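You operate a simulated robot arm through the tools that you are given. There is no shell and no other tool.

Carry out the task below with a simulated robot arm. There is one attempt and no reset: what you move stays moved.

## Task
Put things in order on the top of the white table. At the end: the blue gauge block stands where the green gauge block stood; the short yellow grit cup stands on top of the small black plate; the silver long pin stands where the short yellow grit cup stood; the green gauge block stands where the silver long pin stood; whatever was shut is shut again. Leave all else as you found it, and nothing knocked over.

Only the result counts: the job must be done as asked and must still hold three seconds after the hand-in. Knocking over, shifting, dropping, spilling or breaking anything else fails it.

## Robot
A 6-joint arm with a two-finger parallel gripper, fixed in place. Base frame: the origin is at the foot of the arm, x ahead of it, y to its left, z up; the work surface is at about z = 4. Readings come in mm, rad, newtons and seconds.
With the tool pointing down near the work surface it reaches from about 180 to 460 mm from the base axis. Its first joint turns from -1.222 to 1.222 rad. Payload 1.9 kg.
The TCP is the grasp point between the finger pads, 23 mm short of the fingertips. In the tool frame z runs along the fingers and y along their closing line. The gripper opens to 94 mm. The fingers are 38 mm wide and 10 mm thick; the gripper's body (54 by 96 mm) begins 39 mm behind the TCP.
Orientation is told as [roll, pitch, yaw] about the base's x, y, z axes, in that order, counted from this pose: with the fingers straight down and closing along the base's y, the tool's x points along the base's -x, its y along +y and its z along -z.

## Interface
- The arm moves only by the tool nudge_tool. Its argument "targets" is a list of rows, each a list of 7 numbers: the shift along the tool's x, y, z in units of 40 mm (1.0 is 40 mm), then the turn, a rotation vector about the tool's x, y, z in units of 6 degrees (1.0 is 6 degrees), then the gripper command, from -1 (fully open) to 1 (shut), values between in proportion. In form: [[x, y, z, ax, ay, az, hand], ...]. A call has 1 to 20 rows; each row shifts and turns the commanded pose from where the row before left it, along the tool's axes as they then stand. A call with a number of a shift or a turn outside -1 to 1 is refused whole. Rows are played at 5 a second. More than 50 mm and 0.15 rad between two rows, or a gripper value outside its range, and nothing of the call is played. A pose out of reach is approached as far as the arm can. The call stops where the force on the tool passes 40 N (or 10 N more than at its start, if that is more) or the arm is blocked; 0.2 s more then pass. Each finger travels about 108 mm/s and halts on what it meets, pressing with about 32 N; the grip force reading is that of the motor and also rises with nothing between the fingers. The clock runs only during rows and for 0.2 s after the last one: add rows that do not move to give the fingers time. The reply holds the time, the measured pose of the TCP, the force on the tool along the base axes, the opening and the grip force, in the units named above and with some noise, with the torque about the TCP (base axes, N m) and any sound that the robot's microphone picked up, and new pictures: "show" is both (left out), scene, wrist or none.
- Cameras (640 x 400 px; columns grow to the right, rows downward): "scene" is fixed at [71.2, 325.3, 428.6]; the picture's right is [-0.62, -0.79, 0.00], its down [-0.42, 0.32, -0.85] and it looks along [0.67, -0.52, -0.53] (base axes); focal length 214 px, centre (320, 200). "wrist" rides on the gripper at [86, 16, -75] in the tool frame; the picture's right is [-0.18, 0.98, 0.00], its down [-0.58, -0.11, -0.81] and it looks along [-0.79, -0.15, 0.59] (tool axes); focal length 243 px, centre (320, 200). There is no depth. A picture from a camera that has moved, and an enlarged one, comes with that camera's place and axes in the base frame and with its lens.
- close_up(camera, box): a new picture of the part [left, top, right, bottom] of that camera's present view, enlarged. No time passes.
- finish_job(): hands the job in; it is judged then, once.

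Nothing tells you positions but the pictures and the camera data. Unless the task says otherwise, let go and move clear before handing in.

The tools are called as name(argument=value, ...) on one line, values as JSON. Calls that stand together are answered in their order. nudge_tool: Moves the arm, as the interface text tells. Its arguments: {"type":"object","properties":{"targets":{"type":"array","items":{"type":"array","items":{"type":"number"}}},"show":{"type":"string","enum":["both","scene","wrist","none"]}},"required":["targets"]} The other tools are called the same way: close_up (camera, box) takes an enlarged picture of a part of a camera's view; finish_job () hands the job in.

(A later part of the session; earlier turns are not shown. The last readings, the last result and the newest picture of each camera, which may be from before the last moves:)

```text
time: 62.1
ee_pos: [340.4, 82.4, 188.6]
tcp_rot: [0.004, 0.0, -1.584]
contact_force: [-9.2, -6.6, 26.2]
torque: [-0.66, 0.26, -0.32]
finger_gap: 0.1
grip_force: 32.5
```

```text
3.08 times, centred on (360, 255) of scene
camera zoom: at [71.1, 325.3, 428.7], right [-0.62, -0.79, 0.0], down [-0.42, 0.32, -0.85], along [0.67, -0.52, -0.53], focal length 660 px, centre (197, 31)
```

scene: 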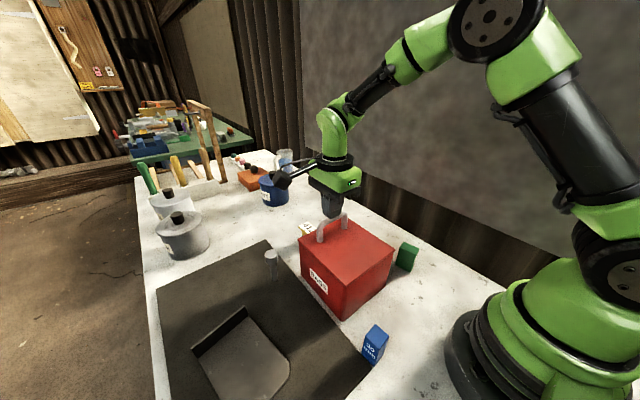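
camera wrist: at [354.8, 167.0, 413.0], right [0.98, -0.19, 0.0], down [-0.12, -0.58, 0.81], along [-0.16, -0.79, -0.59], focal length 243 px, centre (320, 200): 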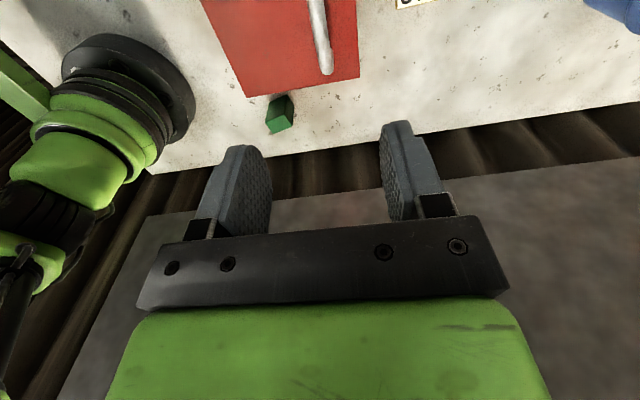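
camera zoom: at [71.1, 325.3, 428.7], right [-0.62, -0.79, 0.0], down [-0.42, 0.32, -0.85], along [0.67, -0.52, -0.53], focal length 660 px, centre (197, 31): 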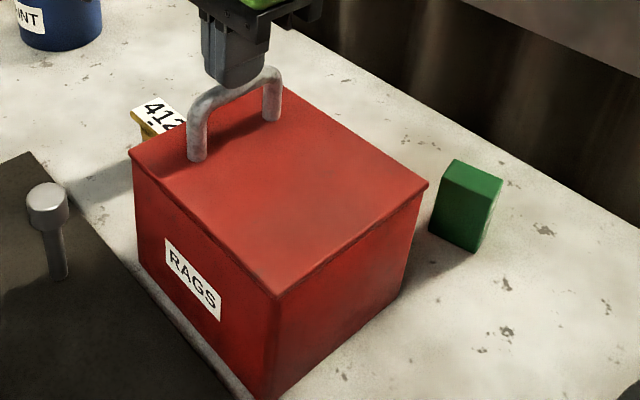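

nudge_tool(targets=[[0, 0, 0.03, 0, 0, 0, 1], [0, 0, 0, 0, 0, 0, 1], [0, 0, -1, 0, 0, 0, 1], [0, 0, -1, 0, 0, 0, 1], [0, 0, 0, 0, 0, 0, 1]], show="scene")

close_up(camera="scene", box=[250, 205, 430, 317])

```text
time: 62.5
ee_pos: [340.3, 82.5, 187.8]
tcp_rot: [0.006, 0.0, -1.585]
contact_force: [-5.1, -1.4, 14.1]
torque: [-0.36, 0.15, -0.12]
finger_gap: 0.1
grip_force: 32.1
stopped in row 1: the force on the tool passed its limit at 44 N (the readings are from after the stop); the commanded pose is now the measured one
```

scene: 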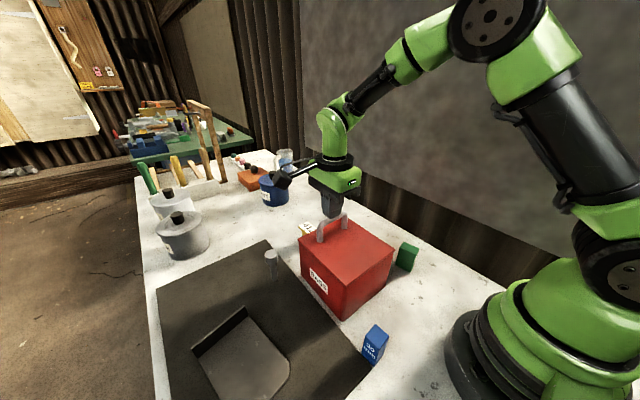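

```text
3.56 times, centred on (340, 261) of scene
camera zoom: at [71.1, 325.3, 428.7], right [-0.62, -0.79, 0.0], down [-0.42, 0.32, -0.85], along [0.67, -0.52, -0.53], focal length 763 px, centre (249, -17)
```

zoom: 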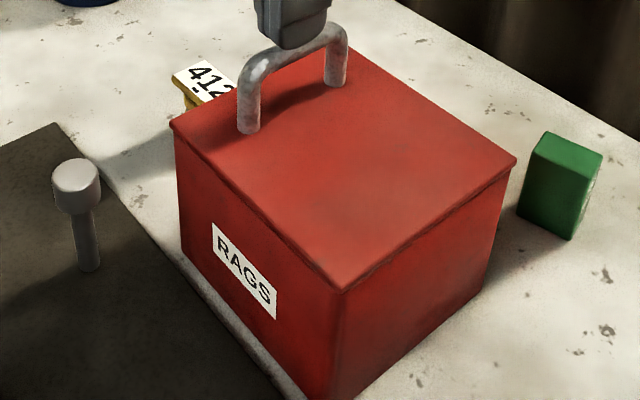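

The lid is fully seated again (stiff contact, same outline as at the start). Now I'll rise, turn the yaw back to 0 and take a good look at the cup.

nudge_tool(targets=[[0, 0, -0.5, 0, 0, 0, 1], [0, 0, -1, 0, 0, -1, 0.5], [0, 0, -1, 0, 0, -1, 0], [0, 0, 0, 0, 0, -1, -0.5], [0, 0, 0, 0, 0, -1, -1], [0, 0, 0, 0, 0, -1, -1], [0, 0, 0, 0, 0, -1, -1], [0, 0, 0, 0, 0, -1, -1], [0, 0, 0, 0, 0, -1, -1], [0, 0, 0, 0, 0, -1, -1], [0, 0, 0, 0, 0, -1, -1], [0, 0, 0, 0, 0, -1, -1], [0, 0, 0, 0, 0, -1, -1], [0, 0, 0, 0, 0, -1, -1], [0, 0, 0, 0, 0, -1, -1], [0, 0, 0, 0, 0, -1, -1], [0, 0, 0, 0, 0, -0.13, -1], [0, 0, 0, 0, 0, 0, -1]], show="both")

close_up(camera="wrist", box=[240, 60, 420, 240])

```text
time: 66.3
ee_pos: [340.5, 82.9, 287.7]
tcp_rot: [-0.003, -0.003, 0.002]
contact_force: [0.3, -0.4, -0.6]
torque: [-0.01, -0.04, 0.03]
finger_gap: 93.9
grip_force: 0.1
camera wrist: at [253.8, 97.7, 360.7], right [0.18, 0.98, 0.0], down [0.58, -0.11, 0.81], along [0.8, -0.15, -0.59], focal length 243 px, centre (320, 200)
```

scene: 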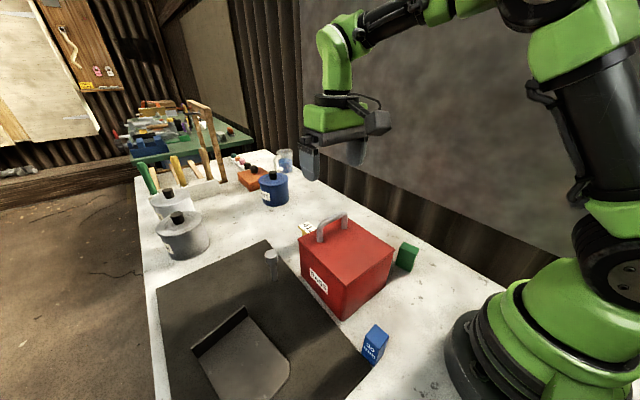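
wrist: 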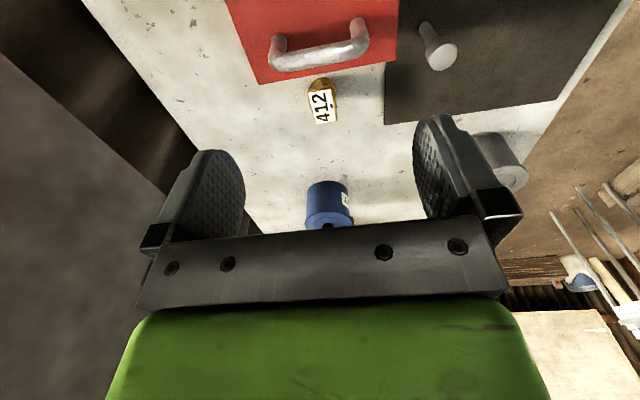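

```text
2.22 times, centred on (330, 150) of wrist
camera zoom: at [253.8, 97.7, 360.7], right [0.18, 0.98, 0.0], down [0.58, -0.11, 0.81], along [0.8, -0.15, -0.59], focal length 539 px, centre (298, 311)
```

zoom: 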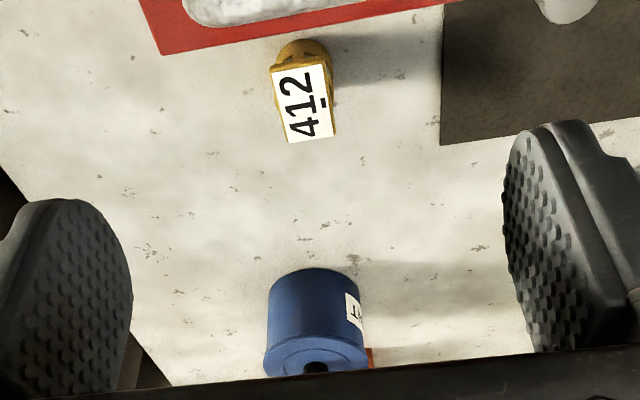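

The lid is shut. For the cup at about (451,66), a yaw of 0 would put the wrist camera into the bin, so I'll try turning the tool to 180°, with the camera on the far side. I'll also move back to a comfortable radius.

nudge_tool(targets=[[0, 0, 0, 0, 0, 1, -1], [0, 0, 0, 0, 0, 1, -1], [0, 0, 0, 0, 0, 1, -1], [0, 0, 0, 0, 0, 1, -1], [0, 0, 0, 0, 0, 1, -1], [0, 0, 0, 0, 0, 1, -1], [0, 0, 0, 0, 0, 1, -1], [0, 0, 0, 0, 0, 1, -1], [0, 0, 0, 0, 0, 1, -1], [0, 0, 0, 0, 0, 1, -1], [0, 0, 0, 0, 0, 1, -1], [0, 0, 0, 0, 0, 1, -1], [0, 0, 0, 0, 0, 1, -1], [0, 0, 0, 0, 0, 1, -1], [0, 0, 0, 0, 0, 1, -1], [0, 0, 0, 0, 0, 1, -1], [0, 0, 0, 0, 0, 1, -1], [0, 0, 0, 0, 0, 1, -1], [0, 0, 0, 0, 0, 1, -1], [0, 0, 0, 0, 0, 1, -1]], show="none")

nudge_tool(targets=[[0, 0, 0, 0, 0, 1, -1], [0, 0, 0, 0, 0, 1, -1], [0, 0, 0, 0, 0, 1, -1], [0, 0, 0, 0, 0, 1, -1], [0, 0, 0, 0, 0, 1, -1], [0, 0, 0, 0, 0, 1, -1], [0, 0, 0, 0, 0, 1, -1], [0, 0, 0, 0, 0, 1, -1], [0, 0, 0, 0, 0, 1, -1], [0, 0, 0, 0, 0, 1, -1], [0, 0, 0, 0, 0, 0, -1]], show="both")

```text
time: 70.5
ee_pos: [340.7, 81.8, 289.3]
tcp_rot: [0.003, 0.001, -2.097]
contact_force: [0.7, -0.1, 0.1]
torque: [-0.02, 0.0, 0.0]
finger_gap: 93.9
grip_force: 0.0
```

```text
time: 72.9
ee_pos: [341.2, 81.4, 287.5]
tcp_rot: [0.002, 0.005, 3.141]
contact_force: [-0.1, 0.5, -0.7]
torque: [0.01, 0.01, -0.01]
finger_gap: 93.8
grip_force: 0.0
camera wrist: at [426.6, 65.7, 361.3], right [-0.18, -0.98, 0.0], down [-0.58, 0.11, 0.8], along [-0.79, 0.15, -0.6], focal length 243 px, centre (320, 200)
```

scene: 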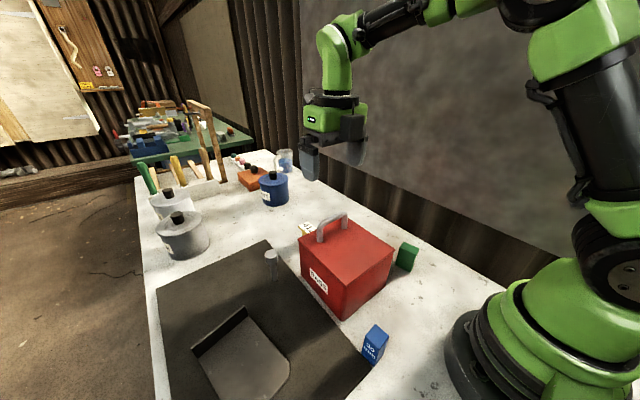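
wrist: 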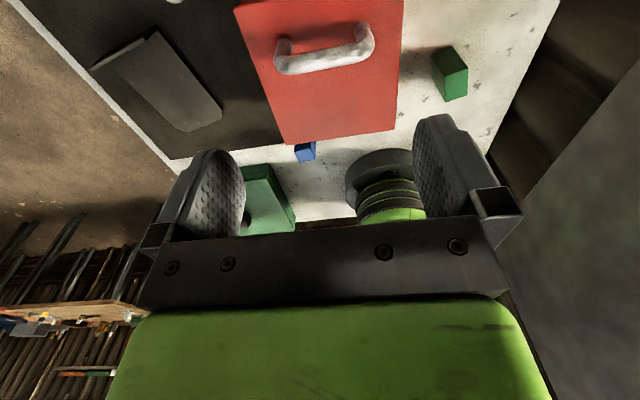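

nudge_tool(targets=[[0.8, 0.385, 0.6, 0, 0, 0, -1], [0.8, 0, 0.8, 0, 0, 0, -1], [0.8, 0, 0.8, 0, 0, 0, -1], [0.35, 0, 0.5, 0, 0, 0, -1], [0, 0, 0, 0, 0, 0, -1]], show="both")

close_up(camera="wrist", box=[240, 0, 400, 120])

```text
time: 74.1
ee_pos: [451.7, 65.5, 177.5]
tcp_rot: [0.001, 0.003, -3.14]
contact_force: [0.6, 0.3, -0.3]
torque: [0.02, 0.03, 0.0]
finger_gap: 94.0
grip_force: 0.1
camera wrist: at [537.2, 49.0, 251.9], right [-0.18, -0.98, 0.0], down [-0.58, 0.11, 0.8], along [-0.79, 0.15, -0.59], focal length 243 px, centre (320, 200)
```

scene: 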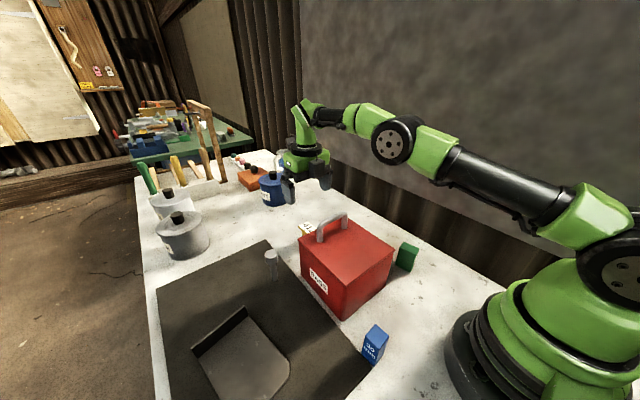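
wrist: 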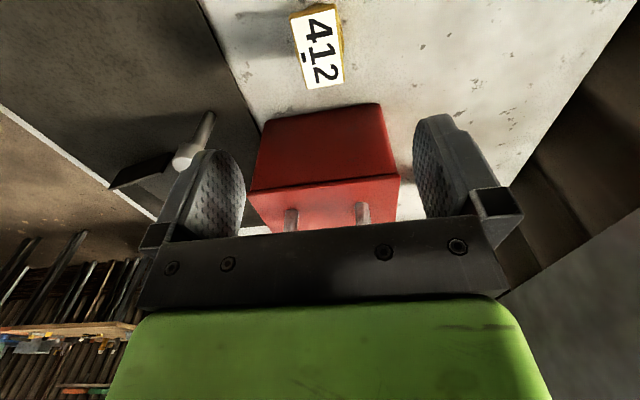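

```text
3.33 times, centred on (320, 60) of wrist
camera zoom: at [537.2, 49.0, 251.9], right [-0.18, -0.98, 0.0], down [-0.58, 0.11, 0.8], along [-0.79, 0.15, -0.59], focal length 809 px, centre (320, 667)
```

zoom: 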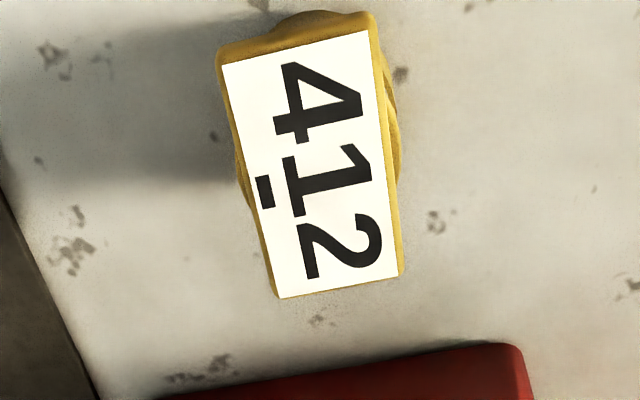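

Reach is fine with the camera on the far side. The cup centre works out at about (453,66), with the card centred on top and the cup's sides free along y. I'll descend around it.

nudge_tool(targets=[[0.03, -0.01, 0.8, 0, 0, 0, -1], [0, 0, 0.8, 0, 0, 0, -1], [0, 0, 0.8, 0, 0, 0, -1], [0, 0, 0.5, 0, 0, 0, -1], [0, 0, 0, 0, 0, 0, -1]], show="both")

close_up(camera="scene", box=[240, 150, 400, 260])

```text
time: 75.3
ee_pos: [452.6, 66.5, 62.8]
tcp_rot: [0.002, 0.007, -3.141]
contact_force: [-0.4, 0.3, 0.2]
torque: [-0.03, 0.03, -0.04]
finger_gap: 94.0
grip_force: 0.0
camera wrist: at [538.7, 50.3, 136.7], right [-0.18, -0.98, 0.0], down [-0.59, 0.11, 0.8], along [-0.79, 0.15, -0.6], focal length 243 px, centre (320, 200)
```

scene: 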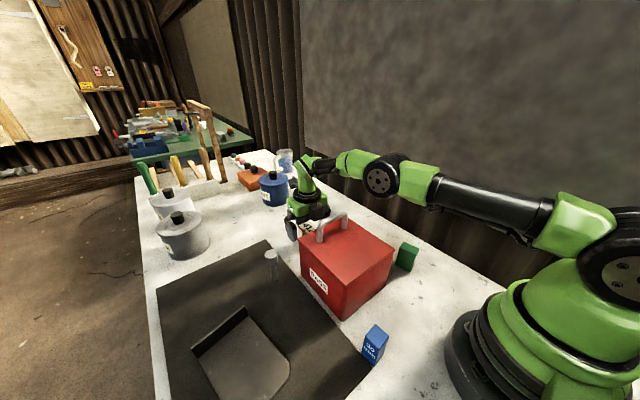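
wrist: 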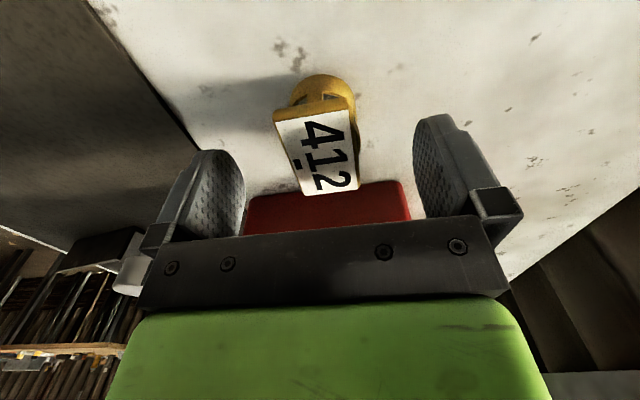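

```text
3.64 times, centred on (320, 205) of scene
camera zoom: at [71.2, 325.3, 428.6], right [-0.62, -0.79, 0.0], down [-0.42, 0.32, -0.85], along [0.67, -0.52, -0.53], focal length 780 px, centre (320, 182)
```

zoom: 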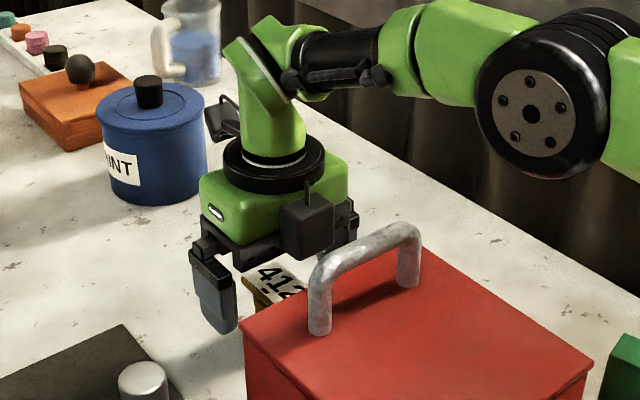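

The cup is centred between the fingers and everything is clear. I'll go down to grasp height and close.

nudge_tool(targets=[[0.01, 0, 0.4, 0, 0, 0, -1], [0, 0, 0.4, 0, 0, 0, -1], [0, 0, 0, 0, 0, 0, -0.4], [0, 0, 0, 0, 0, 0, -0.1], [0, 0, 0, 0, 0, 0, -0.05]], show="both")

close_up(camera="wrist", box=[180, 80, 480, 260])

close_up(camera="scene", box=[240, 150, 400, 260])

```text
time: 76.5
ee_pos: [452.9, 64.9, 32.7]
tcp_rot: [0.001, 0.005, -3.139]
contact_force: [-0.4, -0.3, 0.9]
torque: [0.01, -0.02, -0.01]
finger_gap: 49.3
grip_force: 0.0
camera wrist: at [537.9, 49.4, 106.3], right [-0.18, -0.98, 0.0], down [-0.59, 0.11, 0.8], along [-0.79, 0.15, -0.6], focal length 243 px, centre (320, 200)
```

scene: 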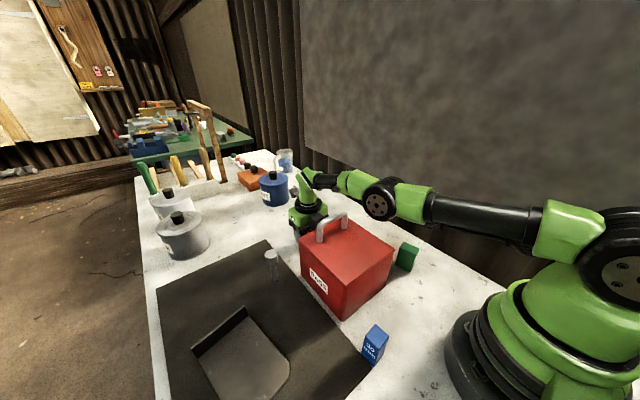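
wrist: 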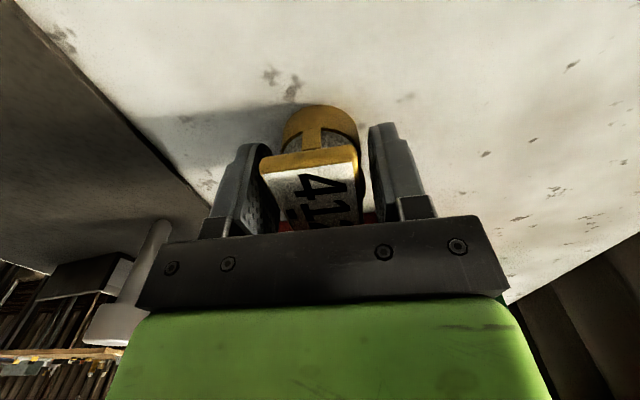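

```text
2.13 times, centred on (330, 170) of wrist
camera zoom: at [537.9, 49.4, 106.3], right [-0.18, -0.98, 0.0], down [-0.59, 0.11, 0.8], along [-0.79, 0.15, -0.6], focal length 518 px, centre (299, 264)
```

zoom: 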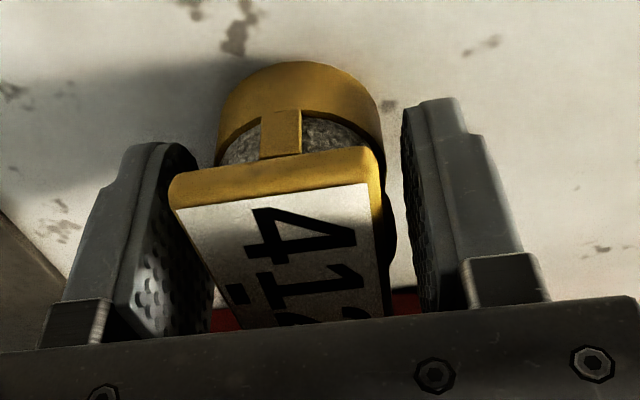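

```text
3.64 times, centred on (320, 205) of scene
camera zoom: at [71.2, 325.3, 428.6], right [-0.62, -0.79, 0.0], down [-0.42, 0.32, -0.85], along [0.67, -0.52, -0.53], focal length 780 px, centre (320, 182)
```

zoom: 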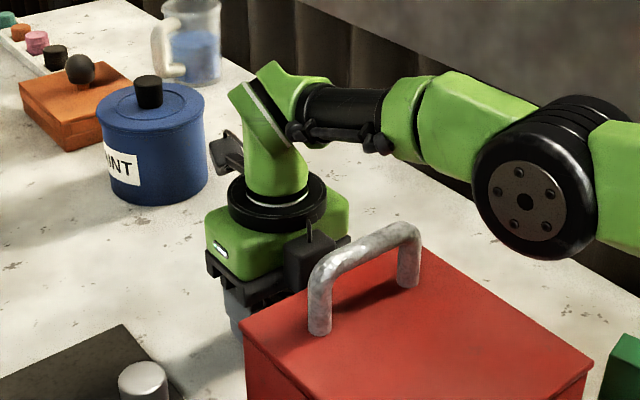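

It is clearly an open cup of grit with a bridge handle and card, so it must stay upright. I'll centre by 1 mm and close.

nudge_tool(targets=[[0, -0.03, 0.02, 0, 0, 0, -0.05], [0, 0, 0, 0, 0, 0, 0.05], [0, 0, 0, 0, 0, 0, 0.15], [0, 0, 0, 0, 0, 0, 1], [0, 0, 0, 0, 0, 0, 1]], show="wrist")

close_up(camera="wrist", box=[180, 80, 480, 260])

```text
time: 77.7
ee_pos: [452.7, 65.2, 32.2]
tcp_rot: [0.003, 0.005, -3.141]
contact_force: [0.0, -0.9, 1.5]
torque: [0.06, 0.03, -0.01]
finger_gap: 39.6
grip_force: 32.4
out of reach, approached as far as the arm can: row 1
camera wrist: at [537.9, 49.4, 106.4], right [-0.18, -0.98, 0.0], down [-0.59, 0.11, 0.8], along [-0.79, 0.15, -0.6], focal length 243 px, centre (320, 200)
```

wrist: 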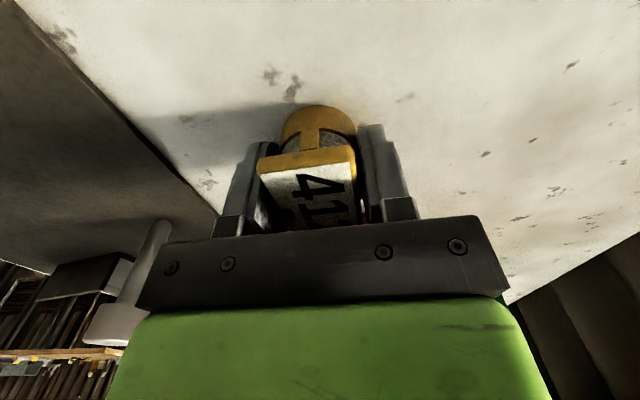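

```text
2.13 times, centred on (330, 170) of wrist
camera zoom: at [537.9, 49.4, 106.4], right [-0.18, -0.98, 0.0], down [-0.59, 0.11, 0.8], along [-0.79, 0.15, -0.6], focal length 518 px, centre (299, 264)
```

zoom: 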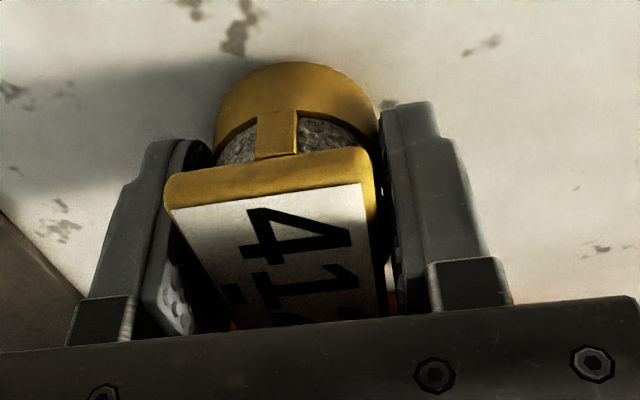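

The cup is gripped (39.6 mm). I'll lift it straight up, slightly inward, keeping it level.

nudge_tool(targets=[[0, 0, -0.2, 0, 0, 0, 1], [-0.02, 0, -0.4, 0, 0, 0, 1], [-0.1, 0, -0.6, 0, 0, 0, 1], [-0.1, 0, -0.7, 0, 0, 0, 1], [-0.1, 0, -0.7, 0, 0, 0, 1], [-0.1, 0, -0.7, 0, 0, 0, 1], [-0.1, 0, -0.7, 0, 0, 0, 1], [0, 0, -0.6, 0, 0, 0, 1], [0, 0, 0, 0, 0, 0, 1]], show="both")

```text
time: 79.7
ee_pos: [428.9, 66.4, 217.3]
tcp_rot: [0.003, 0.003, -3.141]
contact_force: [0.0, -0.1, -2.1]
torque: [0.03, 0.01, 0.04]
finger_gap: 34.6
grip_force: 31.8
camera wrist: at [515.4, 49.7, 291.3], right [-0.18, -0.98, 0.0], down [-0.58, 0.11, 0.8], along [-0.79, 0.15, -0.59], focal length 243 px, centre (320, 200)
```

scene: 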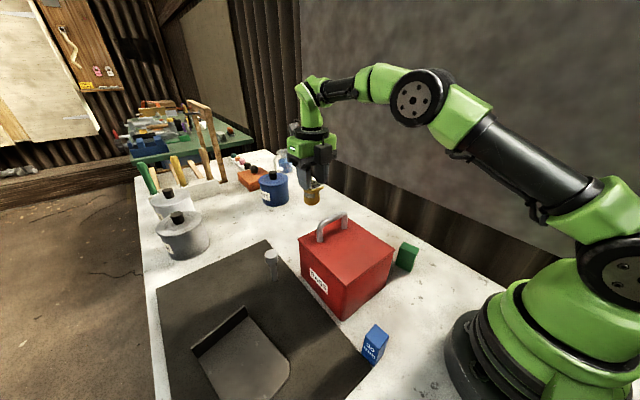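
wrist: 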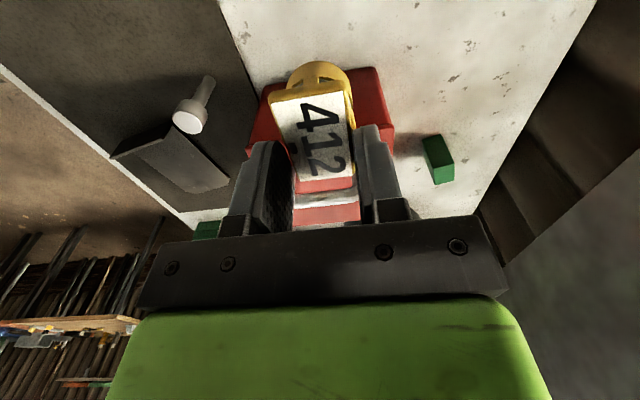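

The finger gap dropped to 34.6 mm, so the cup has slipped lower in the grip. I'll check closely.

close_up(camera="scene", box=[270, 120, 370, 220])

close_up(camera="wrist", box=[220, 50, 420, 240])

```text
4.00 times, centred on (320, 170) of scene
camera zoom: at [71.2, 325.3, 428.6], right [-0.62, -0.79, 0.0], down [-0.42, 0.32, -0.85], along [0.67, -0.52, -0.53], focal length 858 px, centre (320, 320)
```

zoom: 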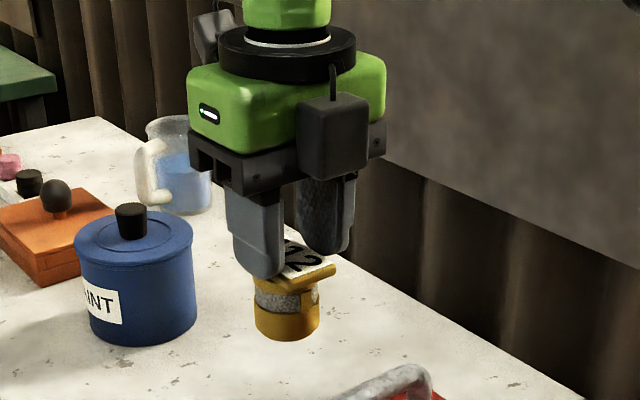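

```text
2.11 times, centred on (320, 145) of wrist
camera zoom: at [515.4, 49.7, 291.3], right [-0.18, -0.98, 0.0], down [-0.58, 0.11, 0.8], along [-0.79, 0.15, -0.59], focal length 511 px, centre (320, 316)
```

zoom: 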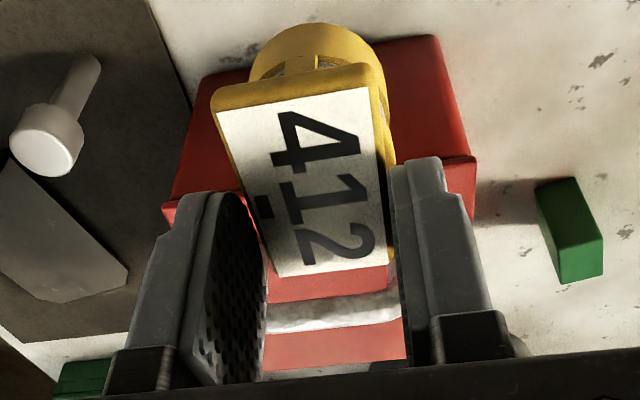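

The cup now hangs by its card near the fingertips, so I'll lower it promptly toward the free table spot directly below.

nudge_tool(targets=[[0, 0, 0.5, 0, 0, 0, 1], [0, 0, 1, 0, 0, 0, 1], [0, 0, 1, 0, 0, 0, 1], [0, 0, 0.5, 0, 0, 0, 1]], show="both")

close_up(camera="wrist", box=[220, 50, 420, 240])

close_up(camera="scene", box=[260, 160, 360, 260])

```text
time: 80.7
ee_pos: [429.7, 68.3, 98.6]
tcp_rot: [0.001, 0.005, -3.139]
contact_force: [0.0, 0.7, -2.5]
torque: [-0.02, 0.0, -0.01]
finger_gap: 34.7
grip_force: 31.9
camera wrist: at [515.2, 50.4, 171.7], right [-0.18, -0.98, 0.0], down [-0.59, 0.11, 0.8], along [-0.79, 0.15, -0.6], focal length 243 px, centre (320, 200)
```

scene: 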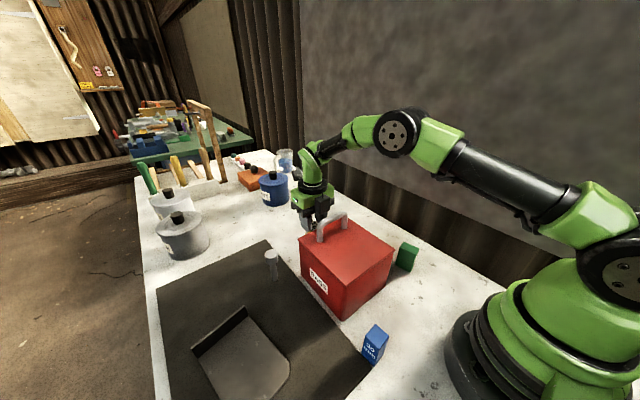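
wrist: 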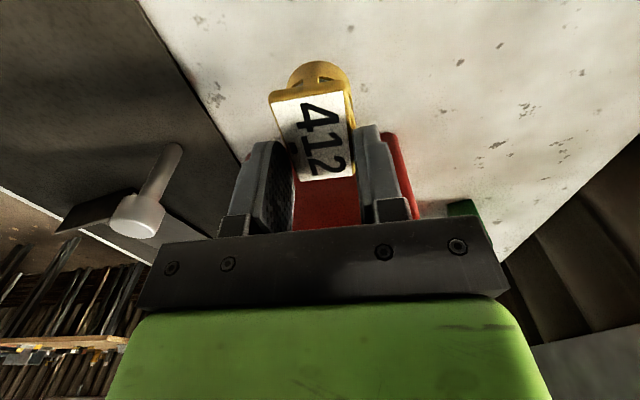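

```text
2.11 times, centred on (320, 145) of wrist
camera zoom: at [515.2, 50.4, 171.7], right [-0.18, -0.98, 0.0], down [-0.59, 0.11, 0.8], along [-0.79, 0.15, -0.6], focal length 511 px, centre (320, 316)
```

zoom: 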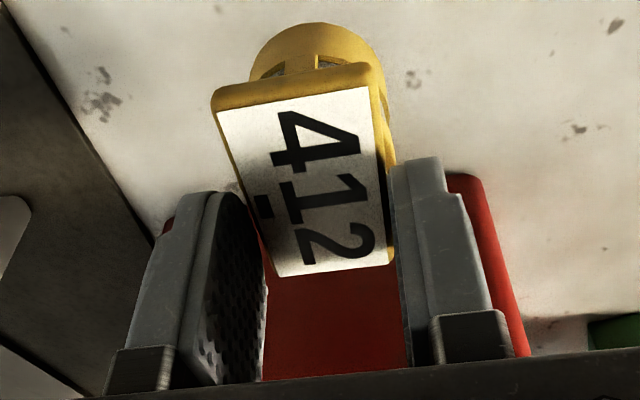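

```text
4.00 times, centred on (310, 210) of scene
camera zoom: at [71.2, 325.3, 428.6], right [-0.62, -0.79, 0.0], down [-0.42, 0.32, -0.85], along [0.67, -0.52, -0.53], focal length 858 px, centre (360, 160)
```

zoom: 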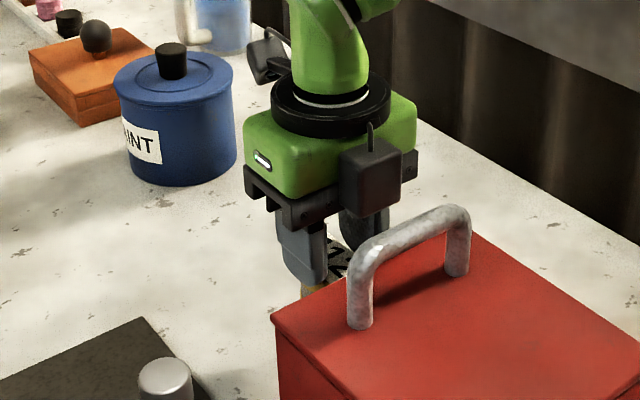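

The card hasn't moved relative to the fingers, so the hold is stable but very shallow. I'll set the cup down on the free table here and regrip deeper on the card slab before carrying it.

nudge_tool(targets=[[0, 0, 0.3, 0, 0, 0, 1], [0, 0, 0.2, 0, 0, 0, 1], [0, 0, 0.05, 0, 0, 0, 1], [0, 0, 0, 0, 0, 0, 1]], show="wrist")

close_up(camera="wrist", box=[220, 40, 420, 240])

```text
time: 81.7
ee_pos: [430.5, 66.1, 75.4]
tcp_rot: [0.002, 0.002, -3.14]
contact_force: [-0.7, -1.0, -2.7]
torque: [0.05, 0.01, 0.0]
finger_gap: 34.3
grip_force: 32.2
camera wrist: at [516.4, 49.7, 148.6], right [-0.18, -0.98, 0.0], down [-0.58, 0.11, 0.8], along [-0.79, 0.15, -0.59], focal length 243 px, centre (320, 200)
```

wrist: 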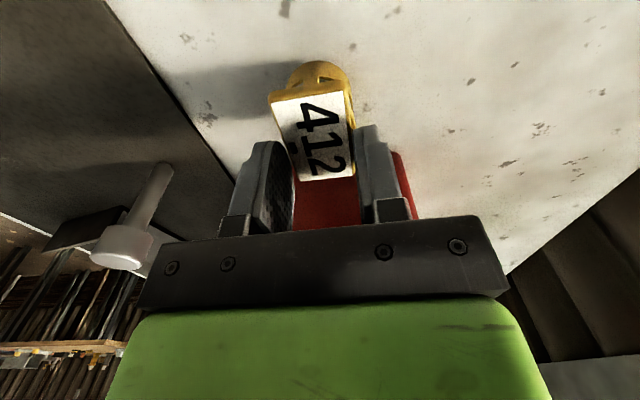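

```text
2.00 times, centred on (320, 140) of wrist
camera zoom: at [516.4, 49.7, 148.6], right [-0.18, -0.98, 0.0], down [-0.58, 0.11, 0.8], along [-0.79, 0.15, -0.59], focal length 485 px, centre (320, 320)
```

zoom: 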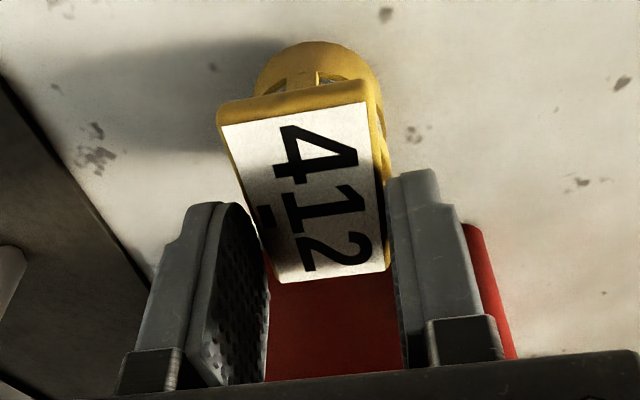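

nudge_tool(targets=[[0, 0, 0.1, 0, 0, 0, 1], [0, 0, 0, 0, 0, 0, 1]], show="none")

nudge_tool(targets=[[0, 0, 0.08, 0, 0, 0, 1], [0, 0, 0, 0, 0, 0, 1]], show="none")

nudge_tool(targets=[[0, 0, 0.05, 0, 0, 0, 1], [0, 0, 0, 0, 0, 0, 1]], show="none")

```text
time: 82.3
ee_pos: [429.9, 67.4, 70.8]
tcp_rot: [0.002, 0.006, -3.141]
contact_force: [1.0, 0.0, -2.2]
torque: [0.0, -0.03, 0.02]
finger_gap: 34.6
grip_force: 32.1
```

```text
time: 82.9
ee_pos: [432.6, 67.2, 70.4]
tcp_rot: [-0.001, 0.008, -3.141]
contact_force: [-3.1, -2.3, 27.5]
torque: [-0.08, 0.02, -0.08]
finger_gap: 34.7
grip_force: 31.6
```

```text
time: 83.5
ee_pos: [431.9, 67.3, 67.4]
tcp_rot: [0.002, 0.009, -3.139]
contact_force: [6.2, -3.7, 25.0]
torque: [-0.11, -0.34, -0.01]
finger_gap: 34.5
grip_force: 32.8
```

The cup is standing on the table now. I'll open the fingers and look before regripping deeper.

nudge_tool(targets=[[0, 0, 0, 0, 0, 0, 0.1], [0, 0, 0, 0, 0, 0, -0.2], [0, 0, 0, 0, 0, 0, -0.3], [0, 0, 0, 0, 0, 0, -0.3]], show="both")

close_up(camera="wrist", box=[220, 40, 420, 240])

close_up(camera="scene", box=[260, 170, 360, 250])

```text
time: 84.5
ee_pos: [431.3, 65.8, 65.9]
tcp_rot: [0.002, 0.002, -3.142]
contact_force: [-0.7, 0.4, 0.1]
torque: [-0.01, 0.03, -0.01]
finger_gap: 61.2
grip_force: 0.0
camera wrist: at [516.2, 50.1, 139.6], right [-0.18, -0.98, 0.0], down [-0.58, 0.11, 0.8], along [-0.79, 0.15, -0.59], focal length 243 px, centre (320, 200)
```

scene: 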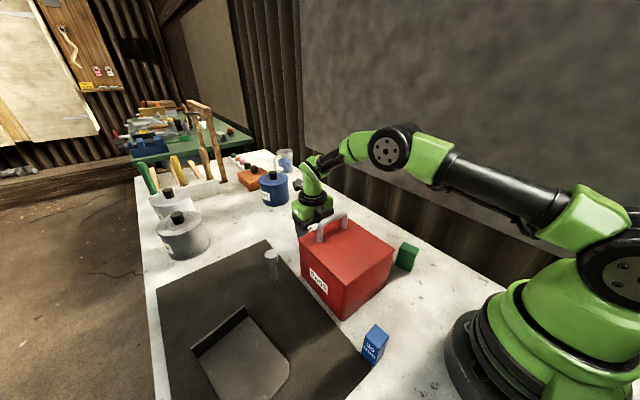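
wrist: 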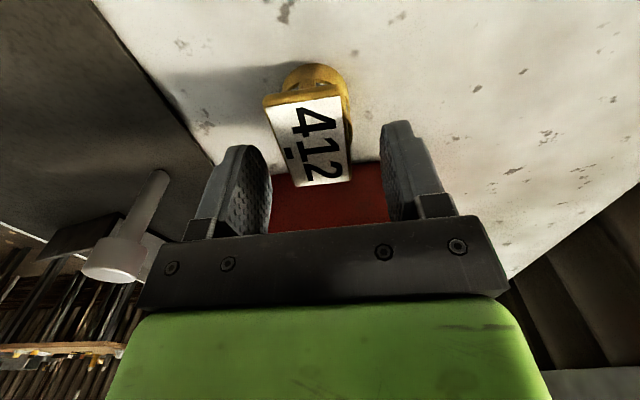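

```text
2.00 times, centred on (320, 140) of wrist
camera zoom: at [516.2, 50.1, 139.6], right [-0.18, -0.98, 0.0], down [-0.58, 0.11, 0.8], along [-0.79, 0.15, -0.59], focal length 485 px, centre (320, 320)
```

zoom: 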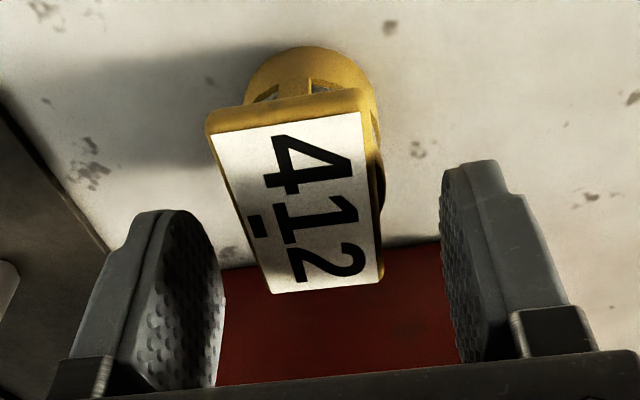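

```text
5.00 times, centred on (310, 210) of scene
camera zoom: at [71.2, 325.3, 428.6], right [-0.62, -0.79, 0.0], down [-0.42, 0.32, -0.85], along [0.67, -0.52, -0.53], focal length 1072 px, centre (370, 150)
```

zoom: 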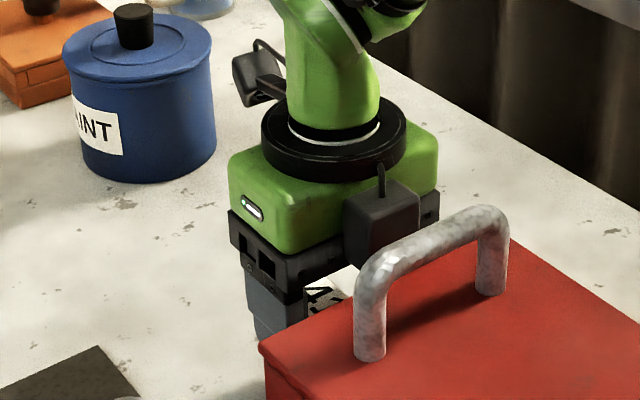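

The card slab is centred at about (435,68) with its top near z 48–50. I'll centre on it, lower about 10 mm so the pads engage the slab above the ring, and close.

nudge_tool(targets=[[0.1, -0.047, 0, 0, 0, 0, -0.3], [0, 0, 0.24, 0, 0, 0, -0.3], [0, 0, 0, 0, 0, 0, 0.1], [0, 0, 0, 0, 0, 0, 1], [0, 0, 0, 0, 0, 0, 1], [0, 0, 0, 0, 0, 0, 1]], show="wrist")

close_up(camera="wrist", box=[220, 40, 420, 240])

```text
time: 85.9
ee_pos: [435.7, 67.3, 57.4]
tcp_rot: [0.002, 0.004, -3.141]
contact_force: [0.3, -1.6, 1.5]
torque: [0.0, 0.0, -0.01]
finger_gap: 39.3
grip_force: 31.6
camera wrist: at [521.1, 52.0, 130.0], right [-0.18, -0.98, 0.0], down [-0.59, 0.11, 0.8], along [-0.79, 0.15, -0.6], focal length 243 px, centre (320, 200)
```

wrist: 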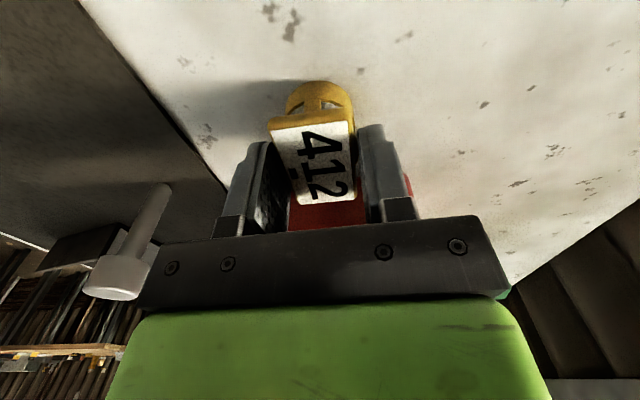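

```text
2.00 times, centred on (320, 140) of wrist
camera zoom: at [521.1, 52.0, 130.0], right [-0.18, -0.98, 0.0], down [-0.59, 0.11, 0.8], along [-0.79, 0.15, -0.6], focal length 485 px, centre (320, 320)
```

zoom: 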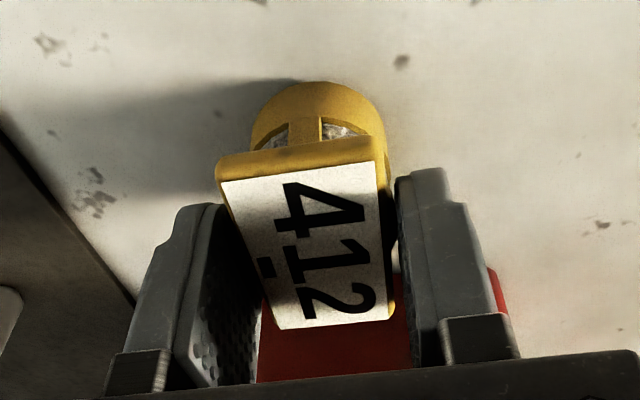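

The fingers stopped at 39.3 mm on the cylindrical body again. I'll lift very slowly by a few mm to see whether it holds or slides up to the slab as before.

nudge_tool(targets=[[0, 0, -0.05, 0, 0, 0, 1], [0, 0, -0.05, 0, 0, 0, 1], [0, 0, -0.05, 0, 0, 0, 1], [0, 0, 0, 0, 0, 0, 1]], show="wrist")

close_up(camera="wrist", box=[220, 40, 420, 240])

```text
time: 86.9
ee_pos: [436.1, 67.0, 62.0]
tcp_rot: [0.001, 0.006, -3.14]
contact_force: [-0.1, 0.0, -1.2]
torque: [0.02, 0.03, -0.03]
finger_gap: 38.9
grip_force: 32.0
camera wrist: at [521.1, 51.8, 136.1], right [-0.18, -0.98, 0.0], down [-0.58, 0.11, 0.8], along [-0.79, 0.15, -0.59], focal length 243 px, centre (320, 200)
```

wrist: 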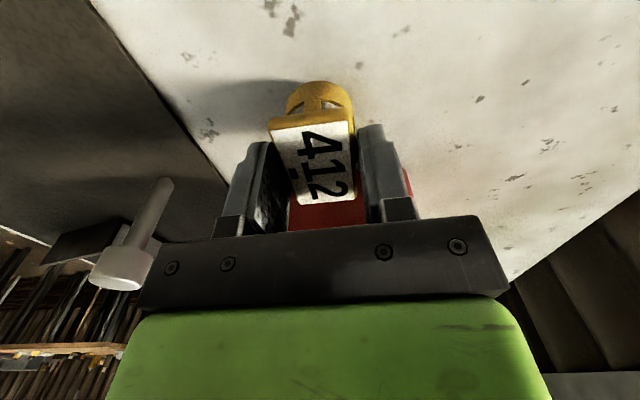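

```text
2.00 times, centred on (320, 140) of wrist
camera zoom: at [521.1, 51.8, 136.1], right [-0.18, -0.98, 0.0], down [-0.58, 0.11, 0.8], along [-0.79, 0.15, -0.59], focal length 485 px, centre (320, 320)
```

zoom: 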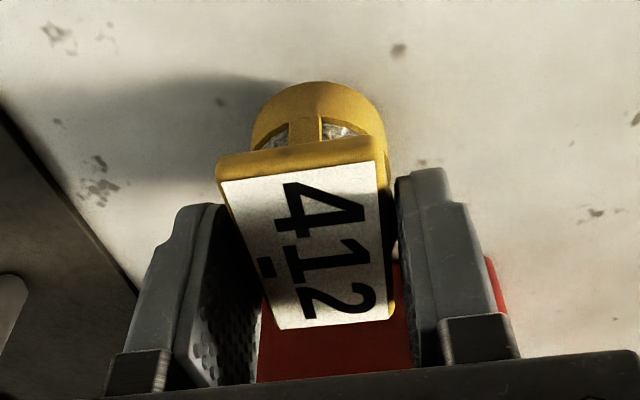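

It holds this time: the card hasn't moved in the grip and the weight is off the table. I'll continue lifting slowly and smoothly.

nudge_tool(targets=[[0, 0, -0.1, 0, 0, 0, 1], [0, 0, -0.15, 0, 0, 0, 1], [0, 0, -0.2, 0, 0, 0, 1], [-0.02, 0, -0.25, 0, 0, 0, 1], [-0.02, 0, -0.25, 0, 0, 0, 1], [-0.02, 0, -0.25, 0, 0, 0, 1], [0, 0, -0.15, 0, 0, 0, 1], [0, 0, -0.05, 0, 0, 0, 1], [0, 0, 0, 0, 0, 0, 1]], show="wrist")

close_up(camera="wrist", box=[220, 40, 420, 240])

```text
time: 88.9
ee_pos: [432.4, 68.8, 117.5]
tcp_rot: [0.001, 0.004, -3.141]
contact_force: [0.6, 0.6, -1.9]
torque: [0.02, 0.0, 0.0]
finger_gap: 39.0
grip_force: 32.7
camera wrist: at [518.1, 52.7, 191.8], right [-0.18, -0.98, 0.0], down [-0.59, 0.11, 0.8], along [-0.79, 0.15, -0.6], focal length 243 px, centre (320, 200)
```

wrist: 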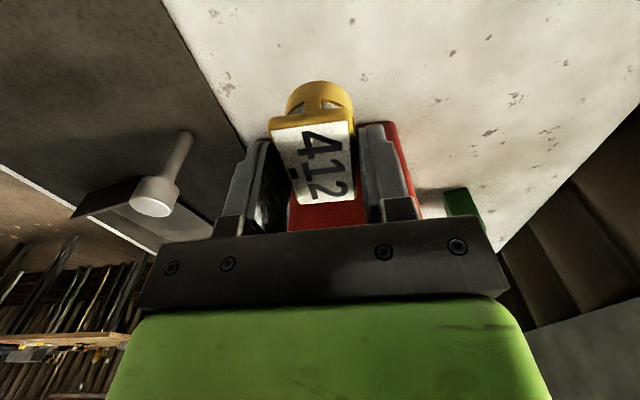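

```text
2.00 times, centred on (320, 140) of wrist
camera zoom: at [518.1, 52.7, 191.8], right [-0.18, -0.98, 0.0], down [-0.59, 0.11, 0.8], along [-0.79, 0.15, -0.6], focal length 485 px, centre (320, 320)
```

zoom: 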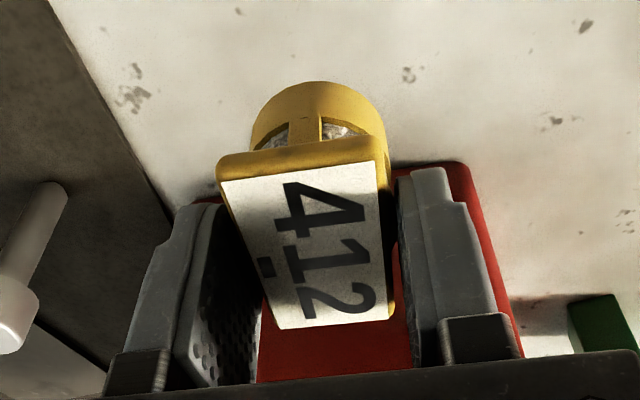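

nudge_tool(targets=[[0, 0, -0.1, 0, 0, 0, 1], [0, 0, -0.2, 0, 0, 0, 1], [-0.03, 0, -0.3, 0, 0, 0, 1], [-0.03, 0, -0.3, 0, 0, 0, 1], [-0.03, 0, -0.3, 0, 0, 0, 1], [-0.03, 0, -0.3, 0, 0, 0, 1], [-0.05, -0.05, -0.25, 0, 0, 0, 1], [-0.1, -0.1, -0.15, 0, 0, 0, 1], [-0.15, -0.2, -0.1, 0, 0, 0, 1], [-0.15, -0.3, 0, 0, 0, 0, 1], [-0.15, -0.3, 0, 0, 0, 0, 1], [-0.15, -0.3, 0, 0, 0, 0, 1], [-0.15, -0.2, 0, 0, 0, 0, 1], [-0.05, -0.1, 0, 0, 0, 0, 1], [0, 0, 0, 0, 0, 0, 1]], show="both")

```text
time: 92.1
ee_pos: [400.2, 124.1, 205.4]
tcp_rot: [0.0, -0.002, -3.138]
contact_force: [0.6, 0.1, -2.1]
torque: [0.02, 0.02, -0.01]
finger_gap: 38.9
grip_force: 32.2
out of reach, approached as far as the arm can: row 12, 13, 14
camera wrist: at [486.9, 108.3, 278.7], right [-0.18, -0.98, 0.0], down [-0.58, 0.11, 0.81], along [-0.79, 0.15, -0.59], focal length 243 px, centre (320, 200)
```

scene: 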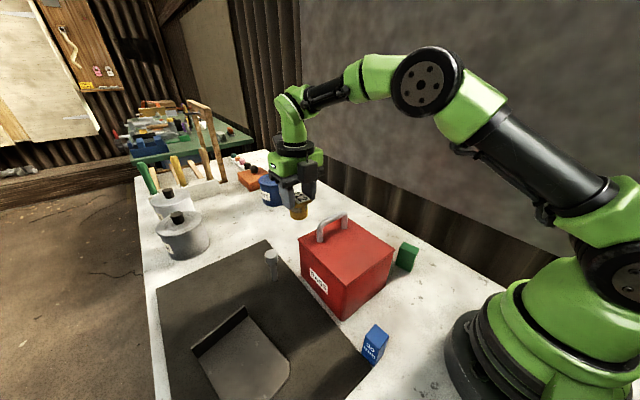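
wrist: 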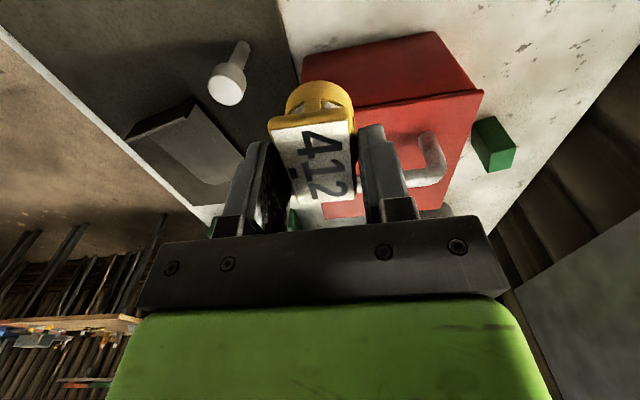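

I've hit the wrist-roll limit in this yaw, so I'll rotate the tool back about 48° as I carry the cup round to the left, all slowly.

nudge_tool(targets=[[0, 0, 0, 0, 0, -0.4, 1], [0, 0, 0, 0, 0, -0.8, 1], [0, 0, 0, 0, 0, -0.8, 1], [0, 0, 0, 0, 0, -0.8, 1], [0, 0, 0, 0, 0, -0.8, 1], [0, 0, 0, 0, 0, -0.8, 1], [0, 0, 0, 0, 0, -0.8, 1], [0, 0, 0, 0, 0, -0.8, 1], [0, 0, 0, 0, 0, -0.8, 1], [0, 0, 0, 0, 0, -0.8, 1], [0, 0, 0, 0, 0, -0.4, 1], [0, 0, 0, 0, 0, 0, 1]], show="scene")

```text
time: 94.7
ee_pos: [400.8, 125.1, 204.2]
tcp_rot: [0.003, 0.003, -2.303]
contact_force: [-0.8, -1.7, -3.1]
torque: [-0.01, -0.04, 0.01]
finger_gap: 39.0
grip_force: 31.5
```

scene: 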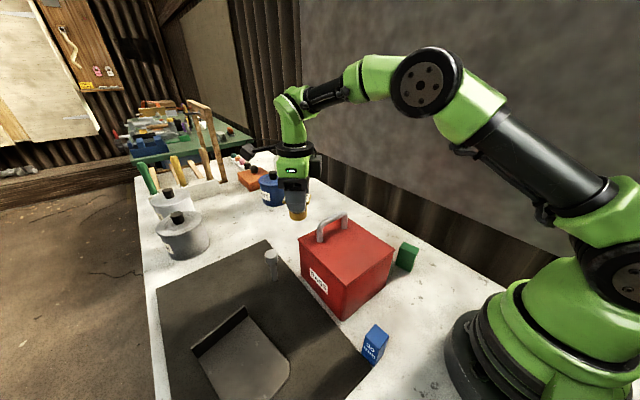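

nudge_tool(targets=[[0.031, -0.121, 0, 0, 0, 0, 1], [0.063, -0.243, 0, 0, 0, 0, 1], [0.094, -0.364, 0, 0, 0, 0, 1], [0.126, -0.486, 0, 0, 0, 0, 1], [0.126, -0.486, 0, 0, 0, 0, 1], [0.126, -0.486, 0, 0, 0, 0, 1], [0.126, -0.486, 0, 0, 0, 0, 1], [0.126, -0.486, 0, 0, 0, 0, 1], [0.126, -0.486, 0, 0, 0, 0, 1], [0.126, -0.486, 0, 0, 0, 0, 1], [0.126, -0.486, 0, 0, 0, 0, 1], [0.126, -0.486, 0, 0, 0, 0, 1], [0.094, -0.364, 0, 0, 0, 0, 1], [0.063, -0.243, 0, 0, 0, 0, 1], [0.031, -0.121, 0, 0, 0, 0, 1], [0, 0, 0, 0, 0, 0, 1]], show="both")

```text
time: 98.1
ee_pos: [269.4, 323.3, 203.8]
tcp_rot: [0.003, 0.002, -2.301]
contact_force: [0.3, 0.0, -1.8]
torque: [-0.01, 0.04, 0.03]
finger_gap: 39.2
grip_force: 32.2
camera wrist: at [338.7, 377.7, 277.6], right [0.61, -0.79, 0.0], down [-0.47, -0.36, 0.8], along [-0.64, -0.49, -0.59], focal length 243 px, centre (320, 200)
```

scene: 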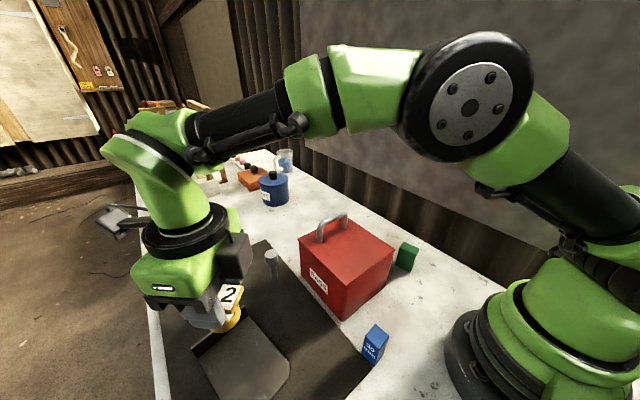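
wrist: 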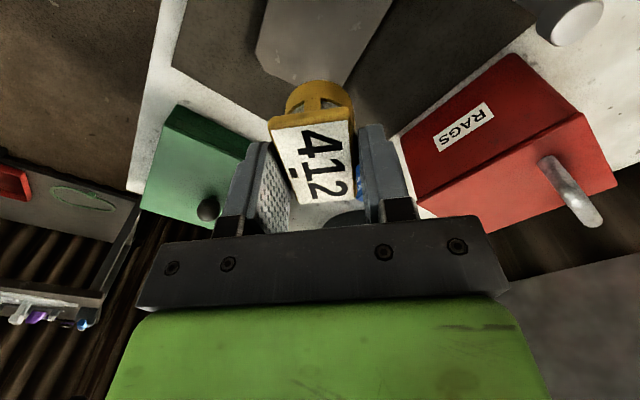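

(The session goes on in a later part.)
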